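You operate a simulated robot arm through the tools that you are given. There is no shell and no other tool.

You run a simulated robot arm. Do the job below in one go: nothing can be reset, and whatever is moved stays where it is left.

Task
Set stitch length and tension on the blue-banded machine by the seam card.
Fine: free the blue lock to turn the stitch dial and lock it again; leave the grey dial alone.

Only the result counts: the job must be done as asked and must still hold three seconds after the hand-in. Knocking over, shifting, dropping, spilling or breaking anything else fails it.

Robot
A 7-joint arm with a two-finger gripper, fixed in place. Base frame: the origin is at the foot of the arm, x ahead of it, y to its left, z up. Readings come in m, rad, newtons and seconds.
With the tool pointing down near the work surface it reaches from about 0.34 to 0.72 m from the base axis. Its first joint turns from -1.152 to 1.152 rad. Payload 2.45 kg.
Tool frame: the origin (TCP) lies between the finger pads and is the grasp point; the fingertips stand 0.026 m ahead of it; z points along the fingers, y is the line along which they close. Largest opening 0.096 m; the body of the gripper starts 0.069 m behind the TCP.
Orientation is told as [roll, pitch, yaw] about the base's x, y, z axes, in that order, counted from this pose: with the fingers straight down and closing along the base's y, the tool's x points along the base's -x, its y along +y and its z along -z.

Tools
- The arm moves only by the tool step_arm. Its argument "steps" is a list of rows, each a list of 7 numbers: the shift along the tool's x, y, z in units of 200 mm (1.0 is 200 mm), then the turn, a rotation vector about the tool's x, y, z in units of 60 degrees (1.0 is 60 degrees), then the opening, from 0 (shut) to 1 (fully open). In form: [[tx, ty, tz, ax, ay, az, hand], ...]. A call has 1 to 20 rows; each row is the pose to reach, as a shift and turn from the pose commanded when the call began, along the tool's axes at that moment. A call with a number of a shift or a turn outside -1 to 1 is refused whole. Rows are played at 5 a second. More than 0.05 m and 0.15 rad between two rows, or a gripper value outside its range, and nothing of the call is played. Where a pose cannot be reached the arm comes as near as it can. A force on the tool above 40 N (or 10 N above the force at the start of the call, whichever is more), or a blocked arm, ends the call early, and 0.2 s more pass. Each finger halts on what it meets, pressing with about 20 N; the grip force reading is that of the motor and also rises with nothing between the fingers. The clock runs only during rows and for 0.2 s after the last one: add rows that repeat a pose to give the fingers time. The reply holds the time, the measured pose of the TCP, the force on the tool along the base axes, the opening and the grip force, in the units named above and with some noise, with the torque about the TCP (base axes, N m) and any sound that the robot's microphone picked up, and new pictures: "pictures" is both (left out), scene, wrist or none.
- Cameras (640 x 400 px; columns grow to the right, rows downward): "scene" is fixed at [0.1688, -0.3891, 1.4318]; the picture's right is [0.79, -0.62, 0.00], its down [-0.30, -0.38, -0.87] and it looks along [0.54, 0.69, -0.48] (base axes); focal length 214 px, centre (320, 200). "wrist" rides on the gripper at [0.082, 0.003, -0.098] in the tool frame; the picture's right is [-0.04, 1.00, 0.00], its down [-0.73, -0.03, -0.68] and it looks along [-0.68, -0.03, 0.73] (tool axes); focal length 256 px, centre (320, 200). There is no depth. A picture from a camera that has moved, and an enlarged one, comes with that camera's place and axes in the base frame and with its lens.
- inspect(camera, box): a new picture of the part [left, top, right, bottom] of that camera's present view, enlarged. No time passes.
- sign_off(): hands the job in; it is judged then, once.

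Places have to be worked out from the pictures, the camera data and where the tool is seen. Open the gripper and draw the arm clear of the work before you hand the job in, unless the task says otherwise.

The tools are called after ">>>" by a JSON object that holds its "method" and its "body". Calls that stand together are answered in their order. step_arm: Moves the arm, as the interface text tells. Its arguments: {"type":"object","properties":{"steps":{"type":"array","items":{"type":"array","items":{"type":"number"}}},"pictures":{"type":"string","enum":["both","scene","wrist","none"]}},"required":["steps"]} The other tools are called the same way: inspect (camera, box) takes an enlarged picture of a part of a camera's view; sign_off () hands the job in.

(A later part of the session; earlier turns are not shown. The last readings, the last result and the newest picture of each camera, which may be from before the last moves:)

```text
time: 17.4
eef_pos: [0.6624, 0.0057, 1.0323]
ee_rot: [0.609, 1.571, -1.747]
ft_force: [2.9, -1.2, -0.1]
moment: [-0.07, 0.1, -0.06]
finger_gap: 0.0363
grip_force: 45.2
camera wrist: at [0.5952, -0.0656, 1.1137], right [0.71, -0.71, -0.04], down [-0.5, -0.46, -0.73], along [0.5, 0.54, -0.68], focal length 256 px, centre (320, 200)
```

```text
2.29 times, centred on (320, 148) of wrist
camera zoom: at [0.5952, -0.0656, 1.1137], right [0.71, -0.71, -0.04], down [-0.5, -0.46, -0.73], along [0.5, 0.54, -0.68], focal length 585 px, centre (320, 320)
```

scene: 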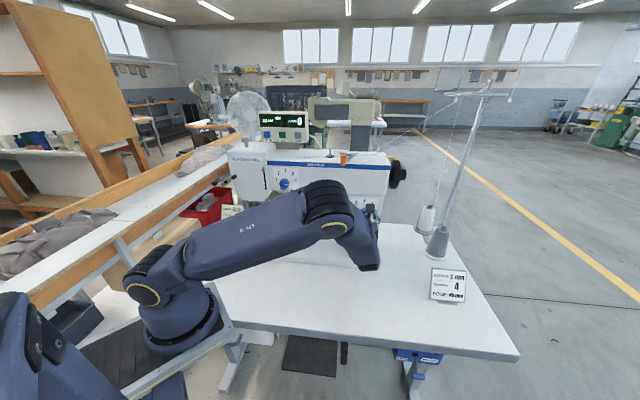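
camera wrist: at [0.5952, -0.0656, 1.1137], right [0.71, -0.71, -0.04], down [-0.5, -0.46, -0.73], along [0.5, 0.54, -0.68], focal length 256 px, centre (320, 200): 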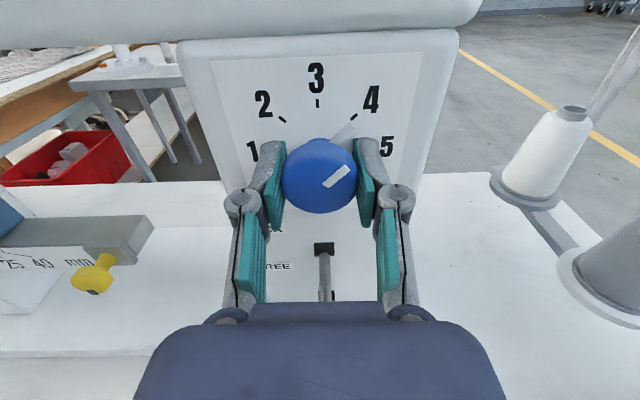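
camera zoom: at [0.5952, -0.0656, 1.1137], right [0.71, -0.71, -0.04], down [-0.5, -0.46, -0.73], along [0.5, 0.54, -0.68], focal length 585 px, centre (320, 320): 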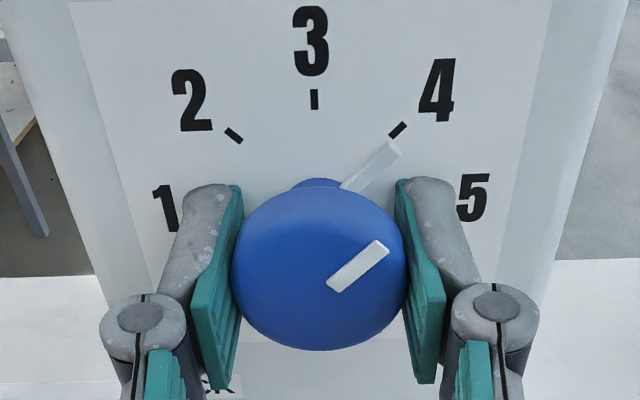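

Knob gripped (gap 36 mm). Now rotate counter-clockwise as seen from the front (negative about tool z), first 45°.

>>> {"method": "step_arm", "body": {"steps": [[0, 0, 0, 0, 0, -0.09, 0], [0, 0, 0, 0, 0, -0.18, 0], [0, 0, 0, 0, 0, -0.27, 0], [0, 0, 0, 0, 0, -0.36, 0], [0, 0, 0, 0, 0, -0.45, 0], [0, 0, 0, 0, 0, -0.54, 0], [0, 0, 0, 0, 0, -0.63, 0], [0, 0, 0, 0, 0, -0.72, 0], [0, 0, 0, 0, 0, -0.75, 0]], "pictures": "both"}}

>>> {"method": "inspect", "body": {"camera": "wrist", "box": [180, 60, 460, 235]}}

```text
time: 18.7
eef_pos: [0.6622, 0.005, 1.0332]
ee_rot: [1.575, 1.094, -0.786]
ft_force: [12.3, 5.0, -4.6]
moment: [-0.05, 0.0, -0.22]
finger_gap: 0.0362
grip_force: 44.9
stopped in row 6: the force on the tool passed its limit at 42 N (the readings are from after the stop); the commanded pose is now the measured one
camera wrist: at [0.569, -0.0394, 1.1062], right [0.64, -0.64, 0.42], down [-0.26, -0.7, -0.67], along [0.72, 0.31, -0.61], focal length 256 px, centre (320, 200)
```

scene: 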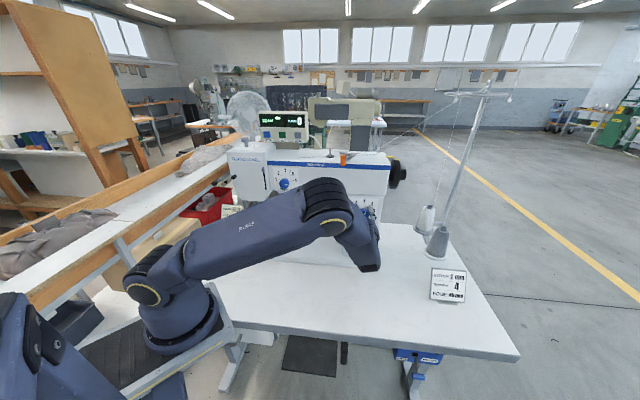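
wrist: 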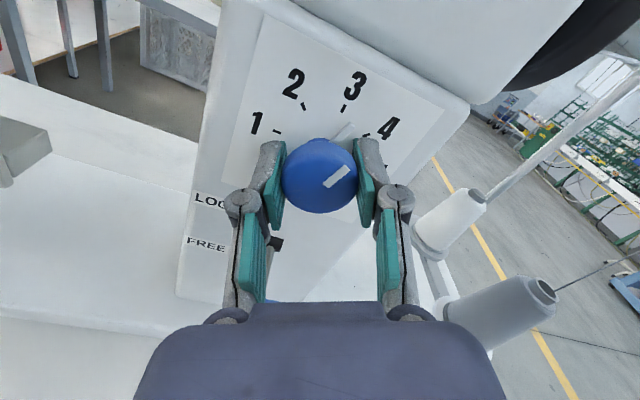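

```text
2.29 times, centred on (320, 148) of wrist
camera zoom: at [0.569, -0.0394, 1.1062], right [0.64, -0.64, 0.42], down [-0.26, -0.7, -0.67], along [0.72, 0.31, -0.61], focal length 585 px, centre (320, 320)
```

zoom: 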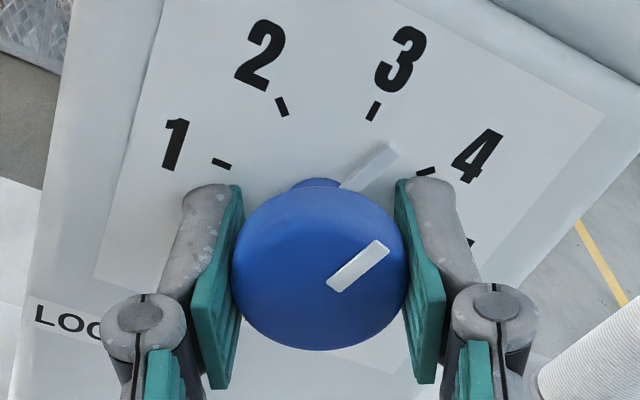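

The knob turned with the grip about 27° (pointer now between 3 and 4), but side load hit the limit. I'll release to relieve stress, re-grip more gently, and check the reading.

>>> {"method": "step_arm", "body": {"steps": [[0, 0, 0, 0, 0, 0, 0.2], [0, 0, 0, 0, 0, 0, 0.45], [0, 0, 0, 0, 0, 0, 0.5], [0, 0, 0, 0, 0, 0, 0.5]], "pictures": "wrist"}}

>>> {"method": "inspect", "body": {"camera": "wrist", "box": [180, 60, 460, 235]}}

```text
time: 19.7
eef_pos: [0.6634, 0.0036, 1.0341]
ee_rot: [1.578, 1.093, -0.784]
ft_force: [-0.3, -0.9, -1.1]
moment: [-0.03, 0.03, -0.01]
finger_gap: 0.0481
grip_force: 0.1
camera wrist: at [0.5681, -0.0397, 1.1066], right [0.64, -0.64, 0.42], down [-0.26, -0.7, -0.67], along [0.73, 0.31, -0.61], focal length 256 px, centre (320, 200)
```

wrist: 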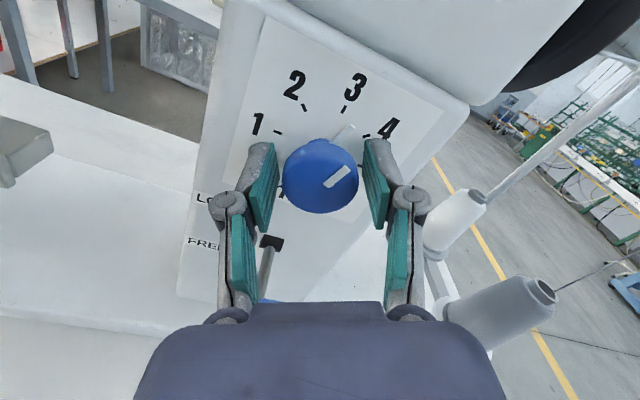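

```text
2.29 times, centred on (320, 148) of wrist
camera zoom: at [0.5681, -0.0397, 1.1066], right [0.64, -0.64, 0.42], down [-0.26, -0.7, -0.67], along [0.73, 0.31, -0.61], focal length 585 px, centre (320, 320)
```

zoom: 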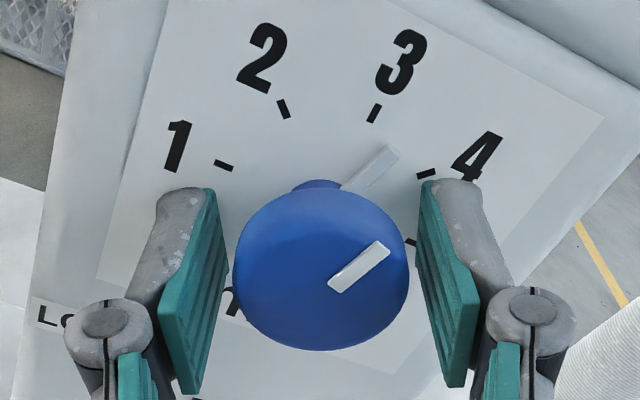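

The knob stayed put, and tick geometry confirms my axis is within ~1 mm of the dial's. I'll re-grip with gentler squeeze and turn more slowly.

>>> {"method": "step_arm", "body": {"steps": [[0, 0, 0, 0, 0, 0, 0.35], [0, 0, 0, 0, 0, 0, 0.2], [0, 0, 0, 0, 0, 0, 0.2], [0, 0, 0, 0, 0, -0.02, 0.2], [0, 0, 0, 0, 0, -0.05, 0.2], [0, 0, 0, 0, 0, -0.08, 0.2], [0, 0, 0, 0, 0, -0.11, 0.2], [0, 0, 0, 0, 0, -0.14, 0.2], [0, 0, 0, 0, 0, -0.17, 0.2], [0, 0, 0, 0, 0, -0.2, 0.2], [0, 0, 0, 0, 0, -0.23, 0.2], [0, 0, 0, 0, 0, -0.26, 0.2], [0, 0, 0, 0, 0, -0.3, 0.2]], "pictures": "wrist"}}

>>> {"method": "inspect", "body": {"camera": "wrist", "box": [180, 60, 460, 235]}}

```text
time: 22.5
eef_pos: [0.6642, 0.0038, 1.0336]
ee_rot: [1.577, 0.777, -0.785]
ft_force: [8.0, -8.6, 9.8]
moment: [-0.06, 0.1, -0.25]
finger_gap: 0.0362
grip_force: 45.0
camera wrist: at [0.5535, -0.0249, 1.0925], right [0.51, -0.52, 0.68], down [-0.13, -0.83, -0.54], along [0.85, 0.19, -0.49], focal length 256 px, centre (320, 200)
```

wrist: 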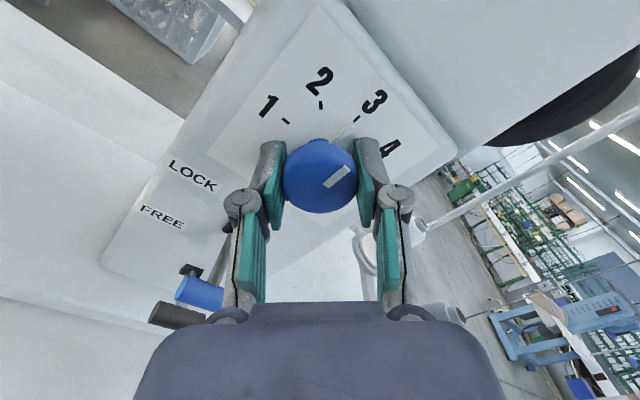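

```text
2.29 times, centred on (320, 148) of wrist
camera zoom: at [0.5535, -0.0249, 1.0925], right [0.51, -0.52, 0.68], down [-0.13, -0.83, -0.54], along [0.85, 0.19, -0.49], focal length 585 px, centre (320, 320)
```

zoom: 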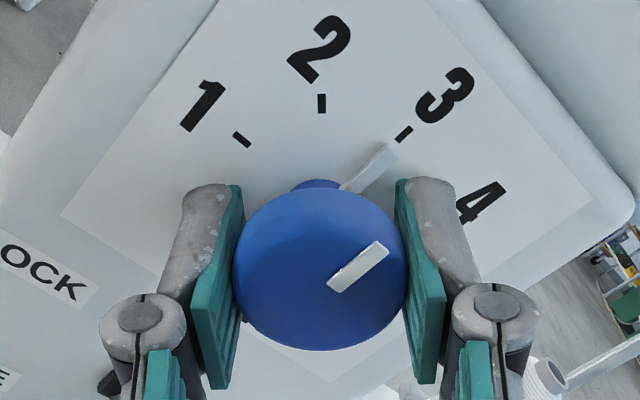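

Pointer now at 3 (45° turned) with modest side load of ~15 N along the closing axis. I nudge the tool ~0.8 mm along +y to relieve that and read force before continuing.

>>> {"method": "step_arm", "body": {"steps": [[0, 0.002, 0, 0, 0, 0, 0.2], [0, 0.004, 0, 0, 0, 0, 0.2], [0, 0.004, 0, 0, 0, 0, 0.2]], "pictures": "none"}}

```text
time: 23.3
eef_pos: [0.6633, 0.0046, 1.0328]
ee_rot: [1.575, 0.779, -0.784]
ft_force: [-5.7, -11.6, 9.5]
moment: [-0.13, 0.2, -0.29]
finger_gap: 0.0362
grip_force: 45.2
```

Force distribution shifted; I hold still once to see whether the readings settle.

>>> {"method": "step_arm", "body": {"steps": [[0, 0, 0, 0, 0, 0, 0.2], [0, 0, 0, 0, 0, 0, 0.2], [0, 0, 0, 0, 0, 0, 0.2]], "pictures": "none"}}

```text
time: 24.1
eef_pos: [0.6626, 0.0034, 1.0347]
ee_rot: [1.575, 0.778, -0.786]
ft_force: [-11.0, -13.4, 8.1]
moment: [0.17, -0.24, 0.3]
finger_gap: 0.0366
grip_force: 44.4
```

The side load creeps, so I'll release again to zero it, then re-grip with a smaller squeeze target.

>>> {"method": "step_arm", "body": {"steps": [[0, 0, 0, 0, 0, 0, 0.4], [0, 0, 0, 0, 0, 0, 0.5], [0, 0, 0, 0, 0, 0, 0.5], [0, 0, 0, 0, 0, 0, 0.5]], "pictures": "wrist"}}

>>> {"method": "inspect", "body": {"camera": "wrist", "box": [180, 60, 460, 235]}}

```text
time: 25.1
eef_pos: [0.6631, 0.0043, 1.0325]
ee_rot: [1.576, 0.778, -0.785]
ft_force: [-0.5, -0.4, 0.0]
moment: [-0.03, -0.01, 0.02]
finger_gap: 0.0478
grip_force: 0.0
camera wrist: at [0.5543, -0.0247, 1.0927], right [0.51, -0.52, 0.68], down [-0.13, -0.83, -0.54], along [0.85, 0.19, -0.49], focal length 256 px, centre (320, 200)
```

wrist: 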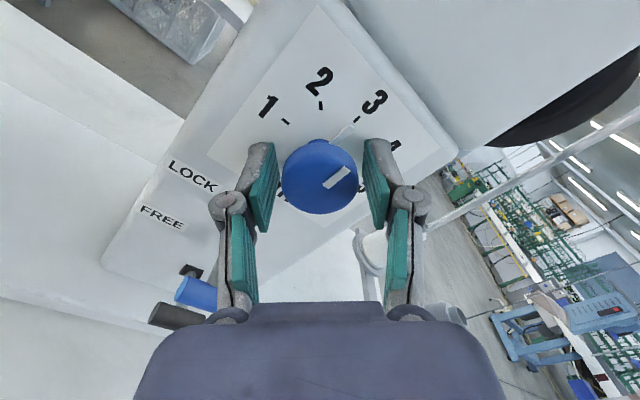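

```text
2.29 times, centred on (320, 148) of wrist
camera zoom: at [0.5543, -0.0247, 1.0927], right [0.51, -0.52, 0.68], down [-0.13, -0.83, -0.54], along [0.85, 0.19, -0.49], focal length 585 px, centre (320, 320)
```

zoom: 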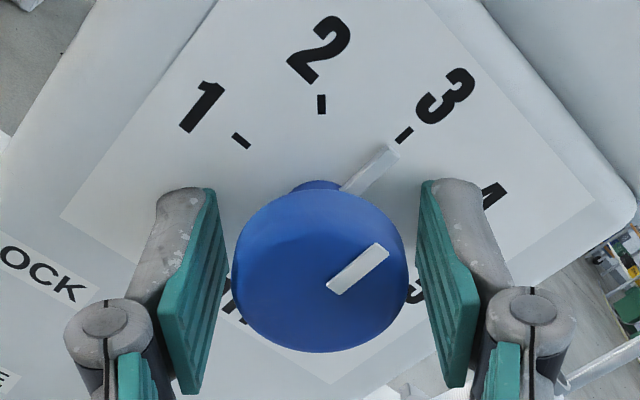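

Pointer is exactly on 3 and loads are zero. Re-grip with a light squeeze and turn the remaining 45° slowly.

>>> {"method": "step_arm", "body": {"steps": [[0, 0, 0, 0, 0, 0, 0.4], [0, 0, 0, 0, 0, 0, 0.34], [0, 0, 0, 0, 0, 0, 0.34], [0, 0, 0, 0, 0, -0.03, 0.34], [0, 0, 0, 0, 0, -0.07, 0.34], [0, 0, 0, 0, 0, -0.11, 0.34], [0, 0, 0, 0, 0, -0.15, 0.34], [0, 0, 0, 0, 0, -0.19, 0.34], [0, 0, 0, 0, 0, -0.23, 0.34], [0, 0, 0, 0, 0, -0.27, 0.34], [0, 0, 0, 0, 0, -0.31, 0.34], [0, 0, 0, 0, 0, -0.35, 0.34], [0, 0, 0, 0, 0, -0.39, 0.34]], "pictures": "wrist"}}

>>> {"method": "inspect", "body": {"camera": "wrist", "box": [180, 60, 460, 235]}}

```text
time: 27.9
eef_pos: [0.6646, 0.0041, 1.0347]
ee_rot: [1.574, 0.368, -0.787]
ft_force: [22.3, 7.1, 4.8]
moment: [0.23, -0.16, 0.41]
finger_gap: 0.0366
grip_force: 45.2
camera wrist: at [0.541, -0.0115, 1.0661], right [0.28, -0.28, 0.92], down [-0.01, -0.96, -0.29], along [0.96, 0.08, -0.27], focal length 256 px, centre (320, 200)
```

wrist: 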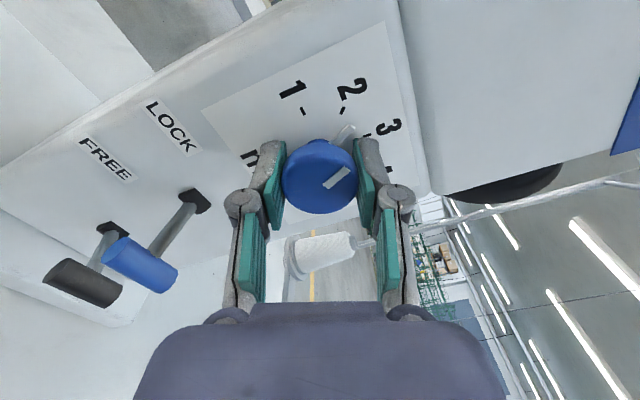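

```text
2.29 times, centred on (320, 148) of wrist
camera zoom: at [0.541, -0.0115, 1.0661], right [0.28, -0.28, 0.92], down [-0.01, -0.96, -0.29], along [0.96, 0.08, -0.27], focal length 585 px, centre (320, 320)
```

zoom: 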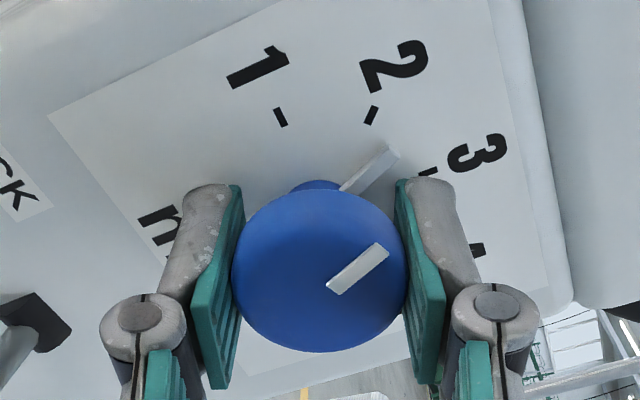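

Rotated 69° in total, pointer between 3 and 2. I release to shed the axial load (~21 N) before the last ~21°.

>>> {"method": "step_arm", "body": {"steps": [[0, 0, 0, 0, 0, 0, 0.45], [0, 0, 0, 0, 0, 0, 0.5], [0, 0, 0, 0, 0, 0, 0.5], [0, 0, 0, 0, 0, 0, 0.5]], "pictures": "wrist"}}

>>> {"method": "inspect", "body": {"camera": "wrist", "box": [180, 60, 460, 235]}}

```text
time: 28.9
eef_pos: [0.6641, 0.0052, 1.0343]
ee_rot: [1.575, 0.37, -0.785]
ft_force: [-1.2, -0.6, 0.1]
moment: [-0.03, -0.01, 0.03]
finger_gap: 0.0482
grip_force: 0.0
camera wrist: at [0.5404, -0.0117, 1.0659], right [0.28, -0.28, 0.92], down [-0.01, -0.96, -0.29], along [0.96, 0.08, -0.27], focal length 256 px, centre (320, 200)
```

wrist: 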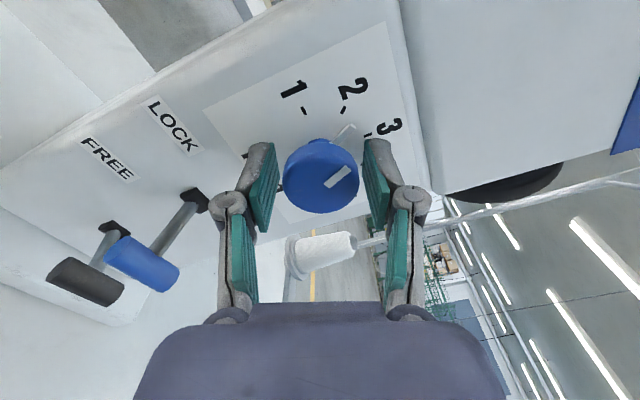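

```text
2.29 times, centred on (320, 148) of wrist
camera zoom: at [0.5404, -0.0117, 1.0659], right [0.28, -0.28, 0.92], down [-0.01, -0.96, -0.29], along [0.96, 0.08, -0.27], focal length 585 px, centre (320, 320)
```

zoom: 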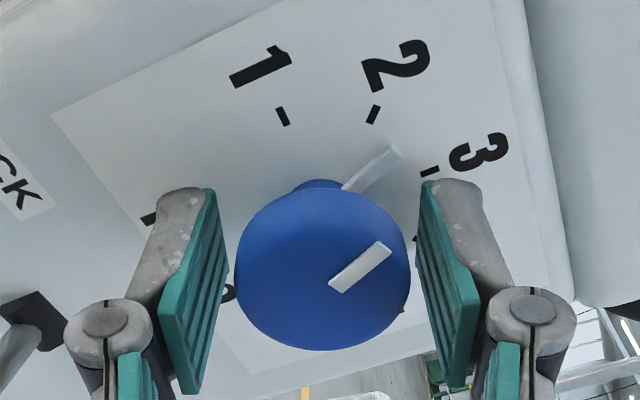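

Now the final 21.2° (−0.353 units) to bring the pointer onto 2.

>>> {"method": "step_arm", "body": {"steps": [[0, 0, 0, 0, 0, 0, 0.4], [0, 0, 0, 0, 0, 0, 0.34], [0, 0, 0, 0, 0, 0, 0.34], [0, 0, 0, 0, 0, -0.04, 0.34], [0, 0, 0, 0, 0, -0.08, 0.34], [0, 0, 0, 0, 0, -0.12, 0.34], [0, 0, 0, 0, 0, -0.16, 0.34], [0, 0, 0, 0, 0, -0.2, 0.34], [0, 0, 0, 0, 0, -0.24, 0.34], [0, 0, 0, 0, 0, -0.28, 0.34], [0, 0, 0, 0, 0, -0.32, 0.34], [0, 0, 0, 0, 0, -0.353, 0.34], [0, 0, 0, 0, 0, -0.353, 0.34]], "pictures": "wrist"}}

>>> {"method": "inspect", "body": {"camera": "wrist", "box": [180, 60, 460, 235]}}

```text
time: 31.7
eef_pos: [0.6647, 0.0037, 1.0348]
ee_rot: [1.577, -0.002, -0.79]
ft_force: [-0.9, -10.9, 22.0]
moment: [0.0, 0.0, 0.55]
finger_gap: 0.0362
grip_force: 45.0
camera wrist: at [0.5359, -0.0071, 1.0372], right [0.02, -0.03, 1.0], down [0.04, -1.0, -0.03], along [1.0, 0.04, -0.02], focal length 256 px, centre (320, 200)
```

wrist: 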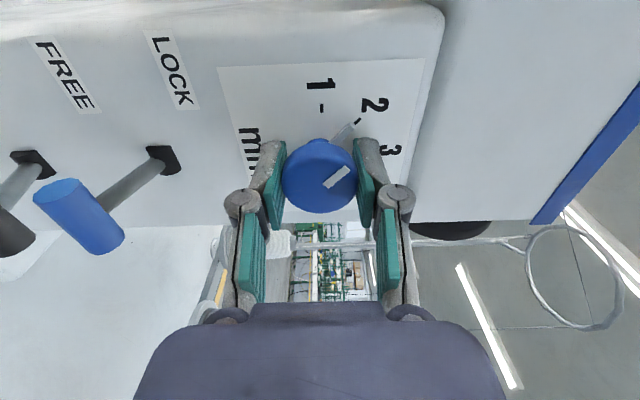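

```text
2.29 times, centred on (320, 148) of wrist
camera zoom: at [0.5359, -0.0071, 1.0372], right [0.02, -0.03, 1.0], down [0.04, -1.0, -0.03], along [1.0, 0.04, -0.02], focal length 585 px, centre (320, 320)
```

zoom: 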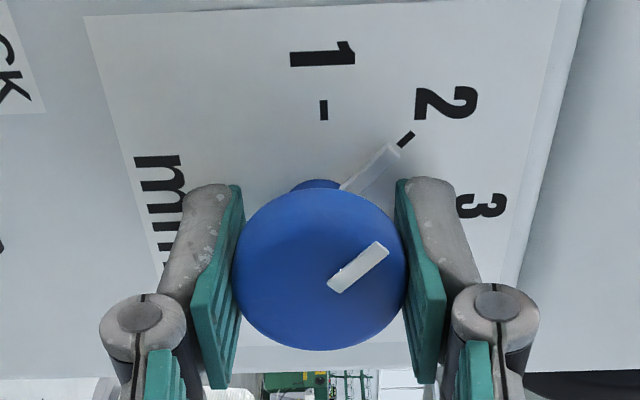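

The pointer now lines up with tick 2. I release and back out about 0.1 m to verify.

>>> {"method": "step_arm", "body": {"steps": [[0, 0, 0, 0, 0, 0, 0.45], [0, 0, 0, 0, 0, 0, 0.6], [0, 0, 0, 0, 0, 0, 0.7], [0, 0, -0.1, 0, 0, 0, 0.7], [0, 0, -0.25, 0, 0, 0, 0.7], [0, 0, -0.4, 0, 0, 0, 0.6], [0, 0, -0.5, 0, 0, 0, 0.4]], "pictures": "both"}}

>>> {"method": "inspect", "body": {"camera": "wrist", "box": [260, 40, 420, 140]}}

>>> {"method": "inspect", "body": {"camera": "scene", "box": [336, 185, 392, 225]}}

```text
time: 33.3
eef_pos: [0.5935, -0.0665, 1.0335]
ee_rot: [1.575, 0.0, -0.789]
ft_force: [0.6, -0.1, -0.7]
moment: [0.02, 0.0, -0.02]
finger_gap: 0.0384
grip_force: 0.1
camera wrist: at [0.4652, -0.077, 1.0367], right [0.03, -0.03, 1.0], down [0.04, -1.0, -0.03], along [1.0, 0.04, -0.03], focal length 256 px, centre (320, 200)
```

scene: 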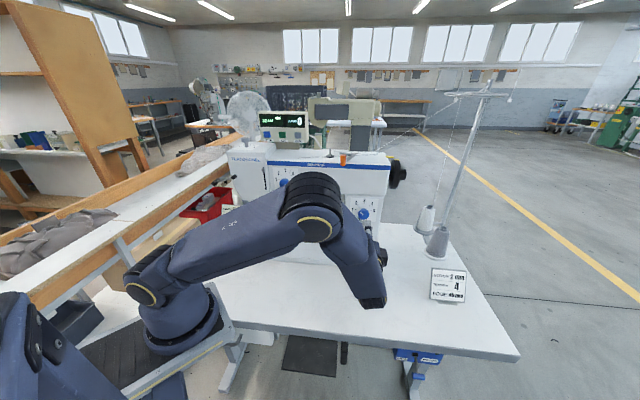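
wrist: 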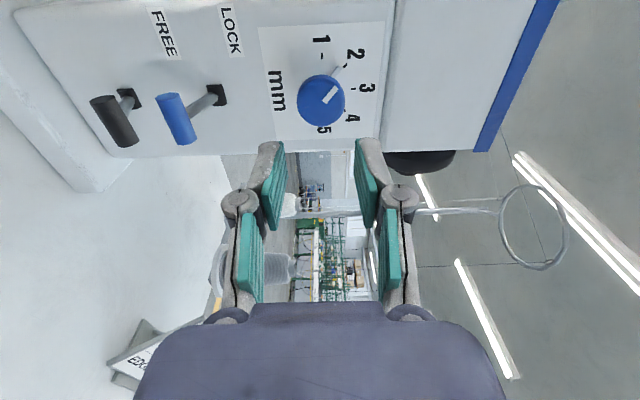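

```text
4.00 times, centred on (340, 90) of wrist
camera zoom: at [0.4652, -0.077, 1.0367], right [0.03, -0.03, 1.0], down [0.04, -1.0, -0.03], along [1.0, 0.04, -0.03], focal length 1024 px, centre (240, 640)
```

zoom: 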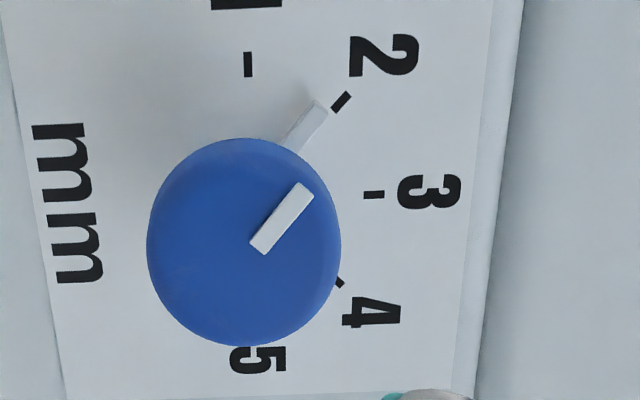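

```text
10.00 times, centred on (364, 205) of scene
camera zoom: at [0.1688, -0.3891, 1.4318], right [0.79, -0.62, 0.0], down [-0.3, -0.38, -0.87], along [0.54, 0.69, -0.48], focal length 2145 px, centre (-120, 150)
```

zoom: 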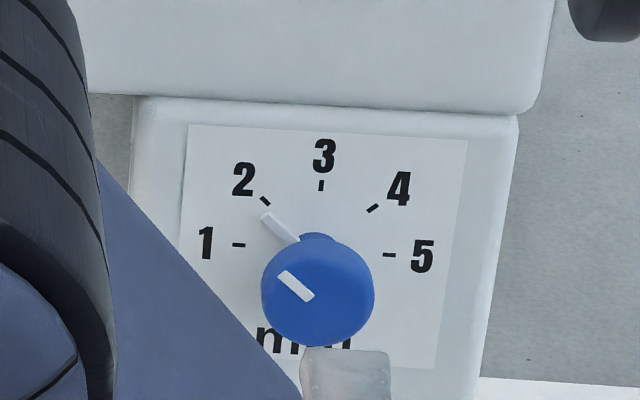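

Pointer appears near tick 2, but I want an angle check free of parallax. I'll rotate the tool +45° so the camera sits along the 135° direction (in line with tick 2) and look again.

>>> {"method": "step_arm", "body": {"steps": [[0, 0, 0, 0, 0, 0.125, 0.7], [0, 0, 0, 0, 0, 0.25, 0.8], [0, 0, 0, 0, 0, 0.375, 0.9], [0, 0, 0, 0, 0, 0.5, 1.0], [0, 0, 0, 0, 0, 0.625, 1.0], [0, 0, 0, 0, 0, 0.75, 1.0], [0, 0, 0, 0, 0, 0.75, 1.0]], "pictures": "wrist"}}

>>> {"method": "inspect", "body": {"camera": "wrist", "box": [250, 40, 400, 135]}}

>>> {"method": "inspect", "body": {"camera": "wrist", "box": [290, 50, 350, 90]}}

>>> {"method": "inspect", "body": {"camera": "scene", "box": [348, 196, 378, 216]}}

```text
time: 34.9
eef_pos: [0.5929, -0.0669, 1.034]
ee_rot: [1.574, 0.786, -0.785]
ft_force: [-0.1, 0.1, 0.6]
moment: [-0.04, -0.01, 0.01]
finger_gap: 0.0956
grip_force: 0.2
camera wrist: at [0.4833, -0.0965, 1.0929], right [0.52, -0.52, 0.68], down [-0.13, -0.83, -0.54], along [0.85, 0.19, -0.5], focal length 256 px, centre (320, 200)
```

wrist: 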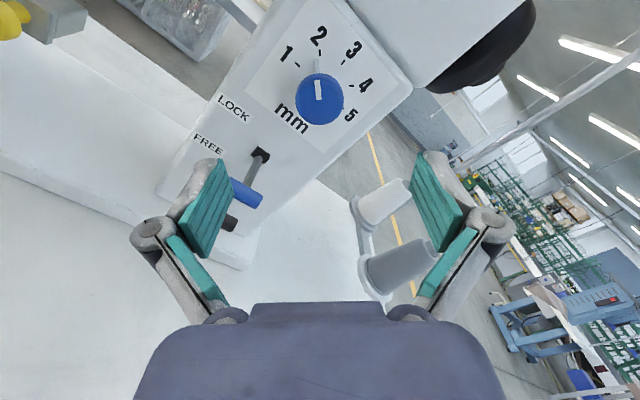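

```text
4.21 times, centred on (325, 88) of wrist
camera zoom: at [0.4833, -0.0965, 1.0929], right [0.52, -0.52, 0.68], down [-0.13, -0.83, -0.54], along [0.85, 0.19, -0.5], focal length 1078 px, centre (299, 674)
```

zoom: 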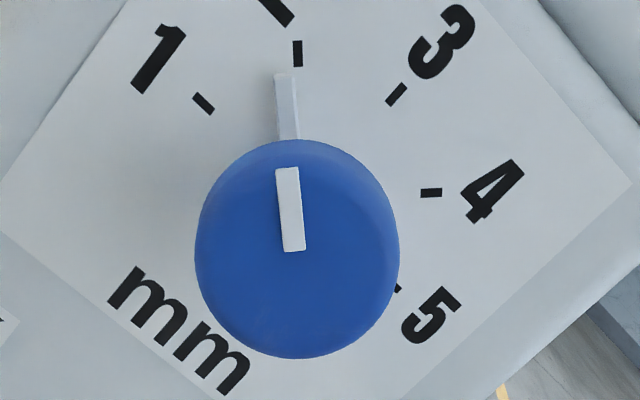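

```text
10.00 times, centred on (320, 70) of wrist
camera zoom: at [0.4833, -0.0965, 1.0929], right [0.52, -0.52, 0.68], down [-0.13, -0.83, -0.54], along [0.85, 0.19, -0.5], focal length 2560 px, centre (320, 1500)
```

zoom: 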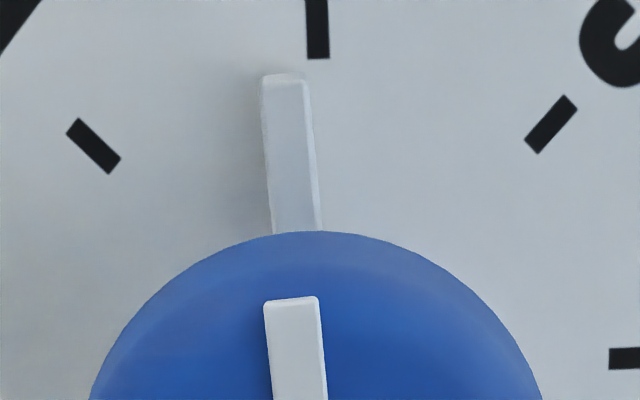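

```text
16.00 times, centred on (363, 206) of scene
camera zoom: at [0.1688, -0.3891, 1.4318], right [0.79, -0.62, 0.0], down [-0.3, -0.38, -0.87], along [0.54, 0.69, -0.48], focal length 3432 px, centre (-368, 104)
```

zoom: 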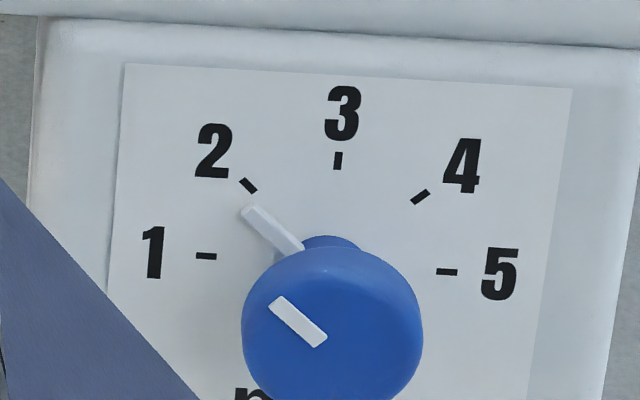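

Measurements put the stitch pointer a few degrees past tick 2 toward 1. To judge it without parallax, I'll bring the camera square-on to the dial: first roll back −45°, then swing the tool 43° about vertical at this standoff.

>>> {"method": "step_arm", "body": {"steps": [[0, 0, 0, 0, 0, -0.125, 0.8], [0, 0, 0, 0, 0, -0.25, 0.6], [0, 0, 0, 0, 0, -0.375, 0.4], [0, 0, 0, 0, 0, -0.5, 0.3], [0, 0, 0, 0, 0, -0.625, 0.3], [0, 0, 0, 0, 0, -0.75, 0.3], [0, 0, 0, 0, 0, -0.75, 0.3]], "pictures": "none"}}

>>> {"method": "step_arm", "body": {"steps": [[0, 0, 0, 0, 0.12, 0, 0.3], [0, 0, 0, 0, 0.24, 0, 0.3], [0, 0, 0, 0, 0.36, 0, 0.3], [0, 0, 0, 0, 0.48, 0, 0.3], [0, 0, 0, 0, 0.6, 0, 0.3], [0, 0, 0, 0, 0.717, 0, 0.3], [0, 0, 0, 0, 0.717, 0, 0.3]], "pictures": "both"}}

```text
time: 36.5
eef_pos: [0.5926, -0.0669, 1.0341]
ee_rot: [1.574, -0.002, -0.79]
ft_force: [-0.3, 0.2, -0.5]
moment: [0.01, 0.02, 0.01]
finger_gap: 0.0289
grip_force: 0.1
```

```text
time: 38.1
eef_pos: [0.5935, -0.0671, 1.0336]
ee_rot: [1.574, -0.003, -0.037]
ft_force: [0.4, 0.2, -0.7]
moment: [0.01, -0.01, 0.0]
finger_gap: 0.0284
grip_force: 0.0
camera wrist: at [0.5071, -0.1609, 1.0364], right [0.04, 0.0, 1.0], down [0.71, -0.71, -0.03], along [0.7, 0.71, -0.02], focal length 256 px, centre (320, 200)
```

scene: 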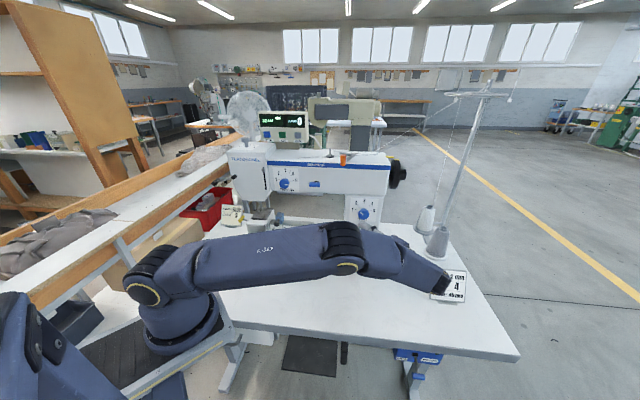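
wrist: 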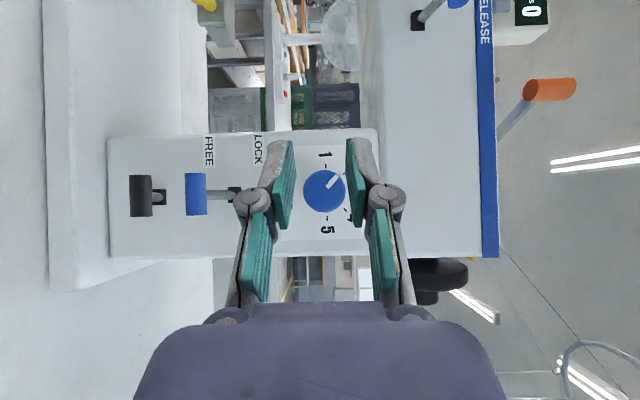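

Now the camera looks square onto the dial. Zooming in between the fingers.

>>> {"method": "inspect", "body": {"camera": "wrist", "box": [276, 155, 372, 225]}}

>>> {"method": "inspect", "body": {"camera": "scene", "box": [340, 190, 388, 220]}}

```text
5.71 times, centred on (324, 190) of wrist
camera zoom: at [0.5071, -0.1609, 1.0364], right [0.04, 0.0, 1.0], down [0.71, -0.71, -0.03], along [0.7, 0.71, -0.02], focal length 1463 px, centre (297, 257)
```

zoom: 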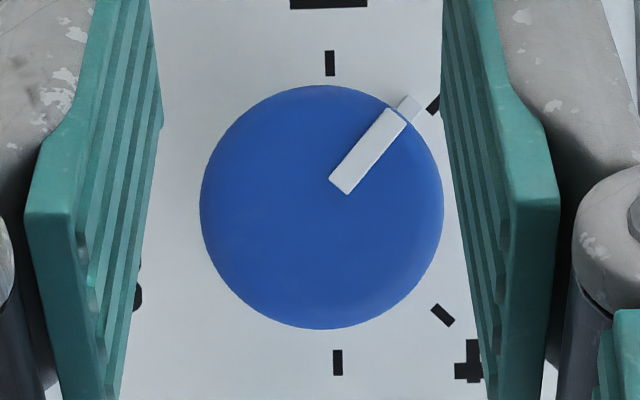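

```text
13.33 times, centred on (364, 205) of scene
camera zoom: at [0.1688, -0.3891, 1.4318], right [0.79, -0.62, 0.0], down [-0.3, -0.38, -0.87], along [0.54, 0.69, -0.48], focal length 2860 px, centre (-267, 133)
```

zoom: 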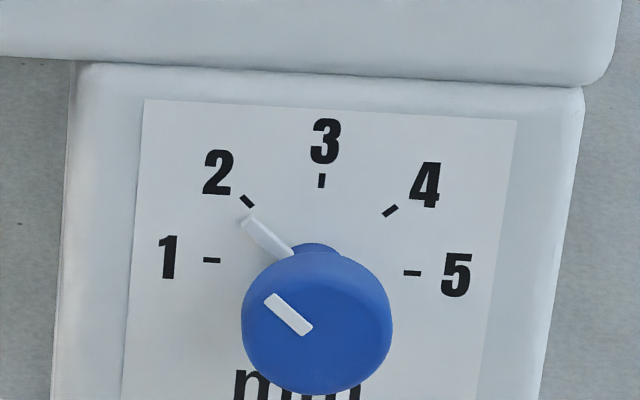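

Square-on view: the strip sits ~41.5° from the "1" direction instead of 45°, so the dial is at about 1.92; it needs roughly 4° back clockwise. I return to the straight orientation and re-approach the knob with fingers open.

>>> {"method": "step_arm", "body": {"steps": [[0, 0, 0, 0, -0.12, 0, 0.4], [0, 0, 0, 0, -0.24, 0, 0.5], [0, 0, 0, 0, -0.36, 0, 0.6], [0, 0, 0, 0, -0.48, 0, 0.7], [0, 0, 0, 0, -0.6, 0, 0.7], [0, 0, 0, 0, -0.717, 0, 0.7], [0, 0, 0, 0, -0.717, 0, 0.7]], "pictures": "none"}}

>>> {"method": "step_arm", "body": {"steps": [[0.0095, 0.001, 0.1, 0, 0, 0, 0.7], [0.0095, 0.001, 0.25, 0, 0, 0, 0.7], [0.0095, 0.001, 0.4, 0, 0, 0, 0.7], [0.0095, 0.001, 0.505, 0, 0, 0, 0.7], [0.0095, 0.001, 0.505, 0, 0, 0, 0.7]], "pictures": "wrist"}}

>>> {"method": "inspect", "body": {"camera": "wrist", "box": [180, 60, 460, 235]}}

```text
time: 39.7
eef_pos: [0.5915, -0.0665, 1.033]
ee_rot: [1.572, 0.0, -0.79]
ft_force: [-0.2, -0.2, 0.0]
moment: [0.0, 0.01, -0.01]
finger_gap: 0.067
grip_force: 0.0
```

```text
time: 40.9
eef_pos: [0.6634, 0.0077, 1.0337]
ee_rot: [1.574, -0.001, -0.79]
ft_force: [0.5, -0.5, -0.2]
moment: [-0.01, 0.04, 0.01]
finger_gap: 0.0672
grip_force: 0.0
camera wrist: at [0.5356, -0.0034, 1.036], right [0.03, -0.03, 1.0], down [0.04, -1.0, -0.03], along [1.0, 0.04, -0.03], focal length 256 px, centre (320, 200)
```

wrist: 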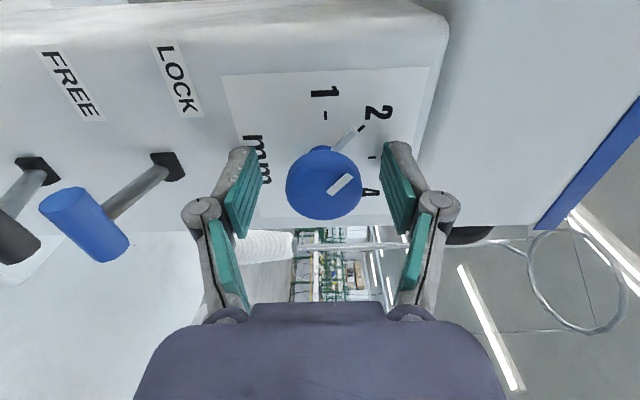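

```text
2.29 times, centred on (320, 148) of wrist
camera zoom: at [0.5356, -0.0034, 1.036], right [0.03, -0.03, 1.0], down [0.04, -1.0, -0.03], along [1.0, 0.04, -0.03], focal length 585 px, centre (320, 320)
```

zoom: 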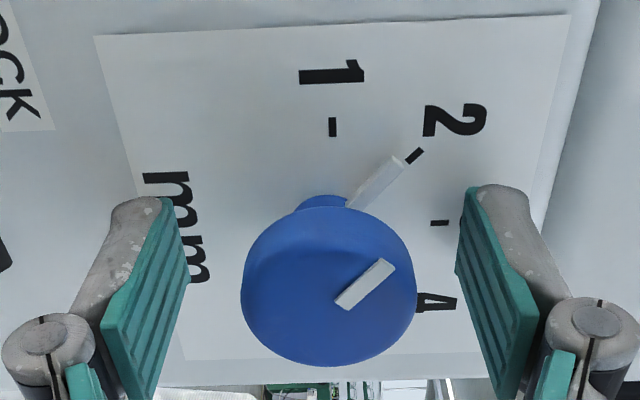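

The knob sits ~3 mm to +u and ~1 mm above my axis here, so I correct that before gripping, then close.

>>> {"method": "step_arm", "body": {"steps": [[-0.015, 0.005, 0, 0, 0, 0, 0.7], [-0.015, 0.005, 0, 0, 0, 0, 0.55], [-0.015, 0.005, 0, 0, 0, 0, 0.42], [-0.015, 0.005, 0, 0, 0, 0, 0.34], [-0.015, 0.005, 0, 0, 0, 0, 0.34]], "pictures": "wrist"}}

>>> {"method": "inspect", "body": {"camera": "wrist", "box": [180, 60, 460, 235]}}

```text
time: 42.1
eef_pos: [0.6644, 0.0044, 1.036]
ee_rot: [1.574, 0.0, -0.79]
ft_force: [-1.2, -1.5, 4.6]
moment: [0.0, -0.08, 0.12]
finger_gap: 0.0366
grip_force: 39.4
camera wrist: at [0.5372, -0.006, 1.0376], right [0.02, -0.03, 1.0], down [0.04, -1.0, -0.03], along [1.0, 0.04, -0.02], focal length 256 px, centre (320, 200)
```

wrist: 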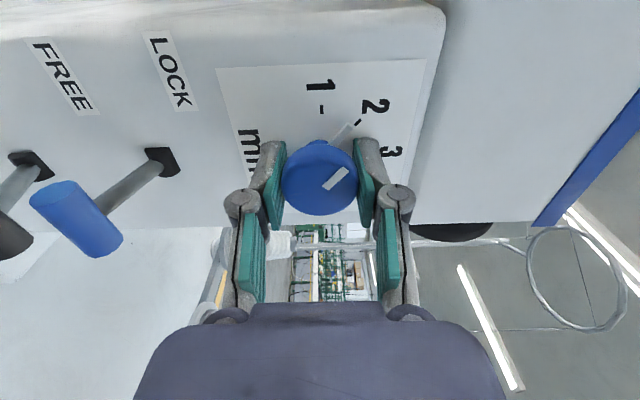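

```text
2.29 times, centred on (320, 148) of wrist
camera zoom: at [0.5372, -0.006, 1.0376], right [0.02, -0.03, 1.0], down [0.04, -1.0, -0.03], along [1.0, 0.04, -0.02], focal length 585 px, centre (320, 320)
```

zoom: 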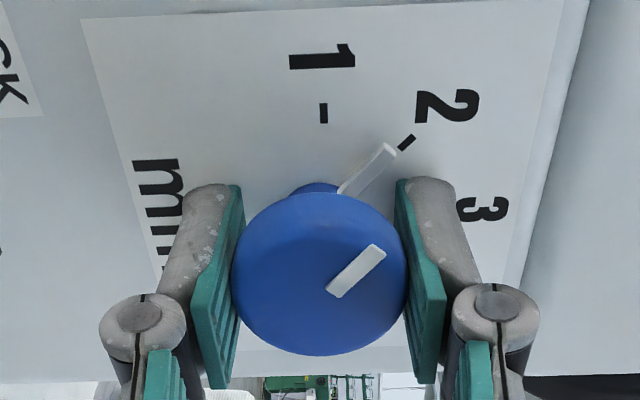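

Gripped with little side load (~5 N). Now turn +4.2° (clockwise) and release, then withdraw.

>>> {"method": "step_arm", "body": {"steps": [[0, 0, 0, 0, 0, 0.02, 0.34], [0, 0, 0, 0, 0, 0.04, 0.34], [0, 0, 0, 0, 0, 0.06, 0.34], [0, 0, 0, 0, 0, 0.07, 0.34], [0, 0, 0, 0, 0, 0.07, 0.34], [0, 0, 0, 0, 0, 0.07, 0.34]], "pictures": "none"}}

>>> {"method": "step_arm", "body": {"steps": [[0, 0, 0, 0, 0, 0, 0.45], [0, 0, 0, 0, 0, 0, 0.6], [0, 0, 0, 0, 0, 0, 0.7], [0, 0, -0.1, 0, 0, 0, 0.7], [0, 0, -0.25, 0, 0, 0, 0.7], [0, 0, -0.4, 0, 0, 0, 0.7], [0, 0, -0.5, 0, 0, 0, 0.7]], "pictures": "wrist"}}

>>> {"method": "inspect", "body": {"camera": "wrist", "box": [260, 40, 420, 140]}}

>>> {"method": "inspect", "body": {"camera": "scene", "box": [340, 190, 388, 220]}}

```text
time: 43.5
eef_pos: [0.6652, 0.0047, 1.034]
ee_rot: [1.571, 0.074, -0.788]
ft_force: [9.8, 11.0, 0.1]
moment: [-0.02, 0.01, -0.03]
finger_gap: 0.036
grip_force: 44.4
```

```text
time: 45.1
eef_pos: [0.5942, -0.0656, 1.0352]
ee_rot: [1.575, 0.073, -0.79]
ft_force: [-0.9, -1.2, -0.6]
moment: [0.02, 0.03, -0.01]
finger_gap: 0.0672
grip_force: 0.0
camera wrist: at [0.4665, -0.0773, 1.0437], right [0.08, -0.08, 0.99], down [0.03, -1.0, -0.09], along [1.0, 0.04, -0.07], focal length 256 px, centre (320, 200)
```

wrist: 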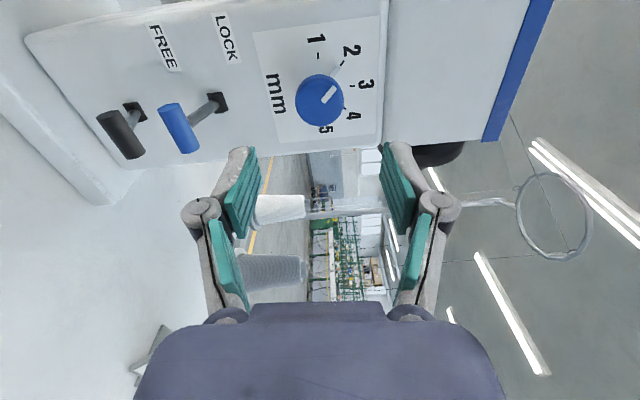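

```text
4.00 times, centred on (340, 90) of wrist
camera zoom: at [0.4665, -0.0773, 1.0437], right [0.08, -0.08, 0.99], down [0.03, -1.0, -0.09], along [1.0, 0.04, -0.07], focal length 1024 px, centre (240, 640)
```

zoom: 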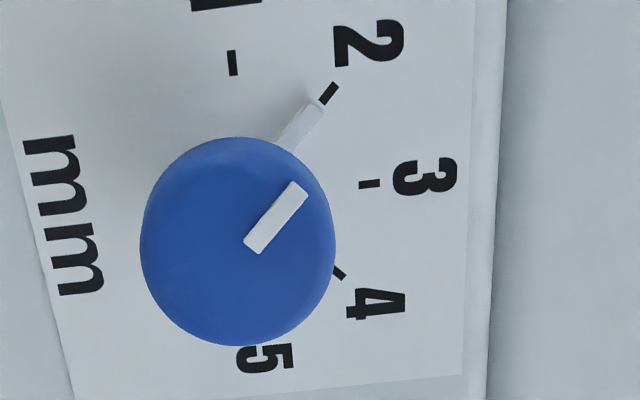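

```text
13.33 times, centred on (364, 205) of scene
camera zoom: at [0.1688, -0.3891, 1.4318], right [0.79, -0.62, 0.0], down [-0.3, -0.38, -0.87], along [0.54, 0.69, -0.48], focal length 2860 px, centre (-267, 133)
```

zoom: 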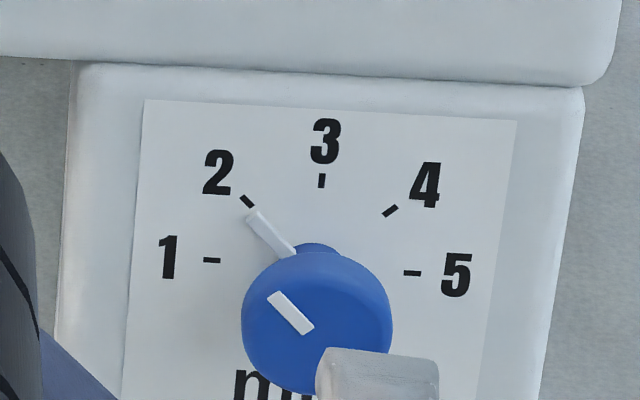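

The pointer now aligns better with tick 2. I'll verify once more square-on (fingers wide open so ticks aren't hidden) before locking.

>>> {"method": "step_arm", "body": {"steps": [[0, 0, 0, 0, 0, -0.04, 0.8], [0, 0, 0, 0, 0, -0.073, 0.9], [0, 0, 0, 0, 0, -0.073, 1.0]], "pictures": "none"}}

>>> {"method": "step_arm", "body": {"steps": [[0, 0, 0, 0, 0.12, 0, 1.0], [0, 0, 0, 0, 0.24, 0, 1.0], [0, 0, 0, 0, 0.36, 0, 1.0], [0, 0, 0, 0, 0.48, 0, 1.0], [0, 0, 0, 0, 0.6, 0, 1.0], [0, 0, 0, 0, 0.717, 0, 1.0], [0, 0, 0, 0, 0.717, 0, 1.0]], "pictures": "wrist"}}

>>> {"method": "inspect", "body": {"camera": "wrist", "box": [276, 155, 372, 225]}}

```text
time: 45.9
eef_pos: [0.5933, -0.0654, 1.0351]
ee_rot: [1.573, -0.003, -0.789]
ft_force: [-0.1, -0.8, 0.5]
moment: [-0.04, -0.01, -0.04]
finger_gap: 0.0958
grip_force: 0.1
```

```text
time: 47.5
eef_pos: [0.5938, -0.0664, 1.0348]
ee_rot: [1.571, -0.004, -0.037]
ft_force: [-0.4, -0.5, 0.4]
moment: [-0.01, 0.01, 0.05]
finger_gap: 0.096
grip_force: 0.0
camera wrist: at [0.5084, -0.1608, 1.0379], right [0.04, 0.0, 1.0], down [0.71, -0.7, -0.03], along [0.7, 0.71, -0.02], focal length 256 px, centre (320, 200)
```

wrist: 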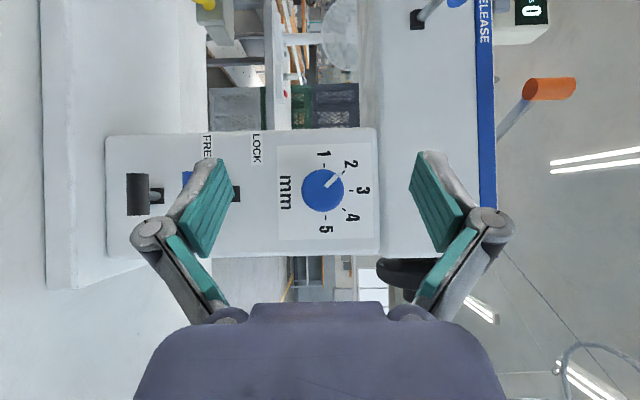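

```text
5.71 times, centred on (324, 190) of wrist
camera zoom: at [0.5084, -0.1608, 1.0379], right [0.04, 0.0, 1.0], down [0.71, -0.7, -0.03], along [0.7, 0.71, -0.02], focal length 1463 px, centre (297, 257)
```

zoom: 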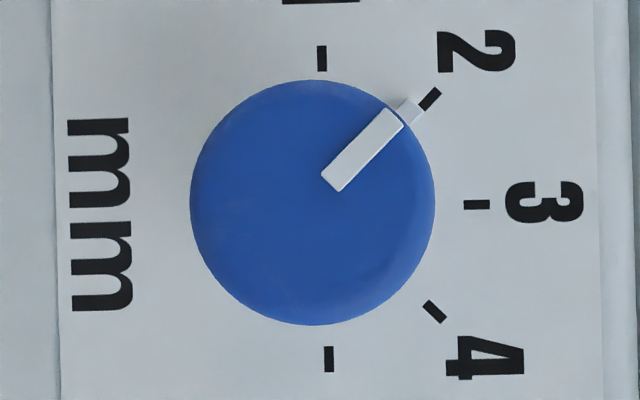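

Square-on, the strip is at 45.0° from tick 1, i.e. exactly on 2 mm. I rotate back and go down in front of the lever with a 24 mm fork opening to lock it.

>>> {"method": "step_arm", "body": {"steps": [[0, 0, 0, 0, -0.12, 0, 0.9], [0, 0, 0, 0, -0.24, 0, 0.7], [0, 0, 0, 0, -0.36, 0, 0.5], [0, 0, 0, 0, -0.48, 0, 0.35], [0, 0, 0, 0, -0.6, 0, 0.25], [0, 0, 0, 0, -0.717, 0, 0.25], [0, 0, 0, 0, -0.717, 0, 0.25]], "pictures": "none"}}

>>> {"method": "step_arm", "body": {"steps": [[-0.006, -0.15, 0, 0, 0, 0, 0.25], [-0.006, -0.3, 0, 0, 0, 0, 0.25], [-0.006, -0.45, 0, 0, 0, 0, 0.25], [-0.006, -0.529, 0.05, 0, 0, 0, 0.25], [-0.006, -0.529, 0.135, 0, 0, 0, 0.25], [-0.006, -0.529, 0.135, 0, 0, 0, 0.25]], "pictures": "wrist"}}

>>> {"method": "inspect", "body": {"camera": "wrist", "box": [180, 40, 460, 215]}}

```text
time: 49.1
eef_pos: [0.5938, -0.0659, 1.0342]
ee_rot: [1.572, -0.003, -0.791]
ft_force: [0.4, 0.1, 0.2]
moment: [0.02, 0.01, 0.0]
finger_gap: 0.0239
grip_force: 0.0
```

```text
time: 50.5
eef_pos: [0.6142, -0.0483, 0.9299]
ee_rot: [1.573, -0.004, -0.788]
ft_force: [-0.4, -1.1, 0.3]
moment: [0.0, 0.02, 0.03]
finger_gap: 0.0241
grip_force: 0.0
camera wrist: at [0.4865, -0.0582, 0.9327], right [0.02, -0.03, 1.0], down [0.04, -1.0, -0.03], along [1.0, 0.04, -0.02], focal length 256 px, centre (320, 200)
```

wrist: 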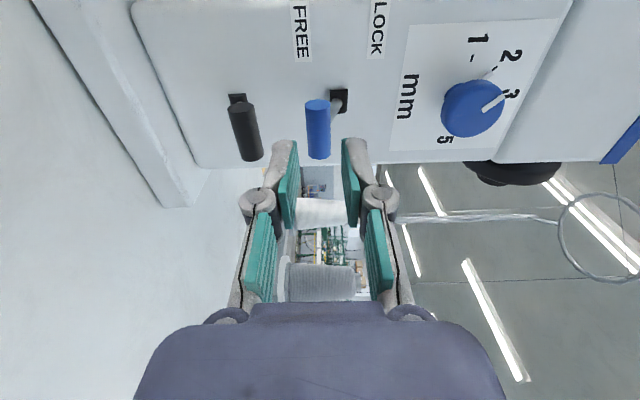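

```text
2.29 times, centred on (320, 128) of wrist
camera zoom: at [0.4865, -0.0582, 0.9327], right [0.02, -0.03, 1.0], down [0.04, -1.0, -0.03], along [1.0, 0.04, -0.02], focal length 585 px, centre (320, 366)
```

zoom: 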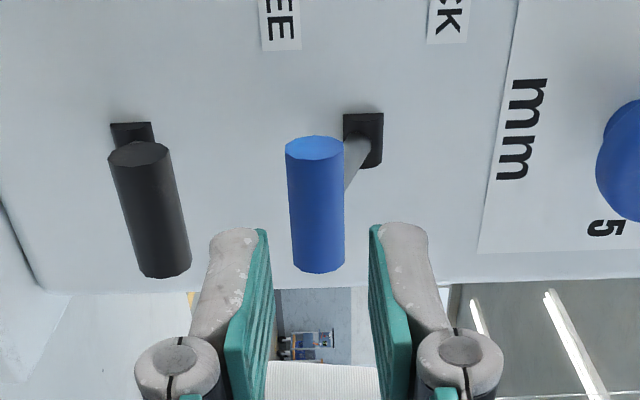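

The bar is centred in the fork (about 1 mm low). I lower 1 mm and advance 47 mm to straddle it.

>>> {"method": "step_arm", "body": {"steps": [[0, -0.005, 0.08, 0, 0, 0, 0.25], [0, -0.005, 0.16, 0, 0, 0, 0.25], [0, -0.005, 0.235, 0, 0, 0, 0.25], [0, -0.005, 0.235, 0, 0, 0, 0.25]], "pictures": "wrist"}}

>>> {"method": "inspect", "body": {"camera": "wrist", "box": [180, 40, 460, 215]}}

```text
time: 51.5
eef_pos: [0.6473, -0.0151, 0.9283]
ee_rot: [1.574, -0.003, -0.788]
ft_force: [-0.5, -0.4, 2.2]
moment: [0.04, 0.0, -0.05]
finger_gap: 0.0251
grip_force: 0.7
camera wrist: at [0.5203, -0.0253, 0.9305], right [0.02, -0.03, 1.0], down [0.04, -1.0, -0.03], along [1.0, 0.04, -0.02], focal length 256 px, centre (320, 200)
```

wrist: 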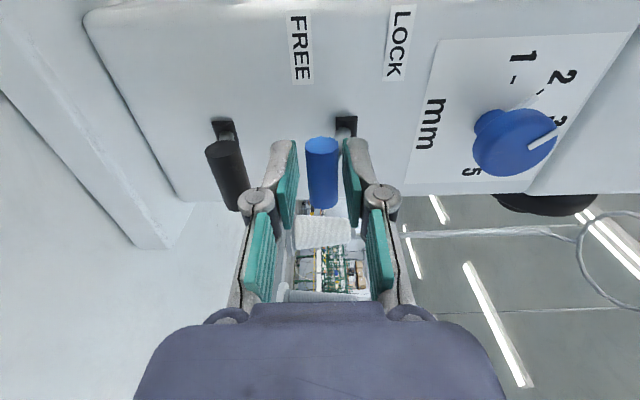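

```text
2.29 times, centred on (320, 128) of wrist
camera zoom: at [0.5203, -0.0253, 0.9305], right [0.02, -0.03, 1.0], down [0.04, -1.0, -0.03], along [1.0, 0.04, -0.02], focal length 585 px, centre (320, 366)
```

zoom: 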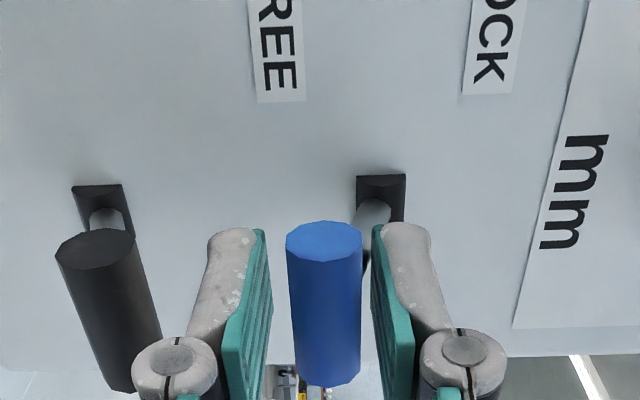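

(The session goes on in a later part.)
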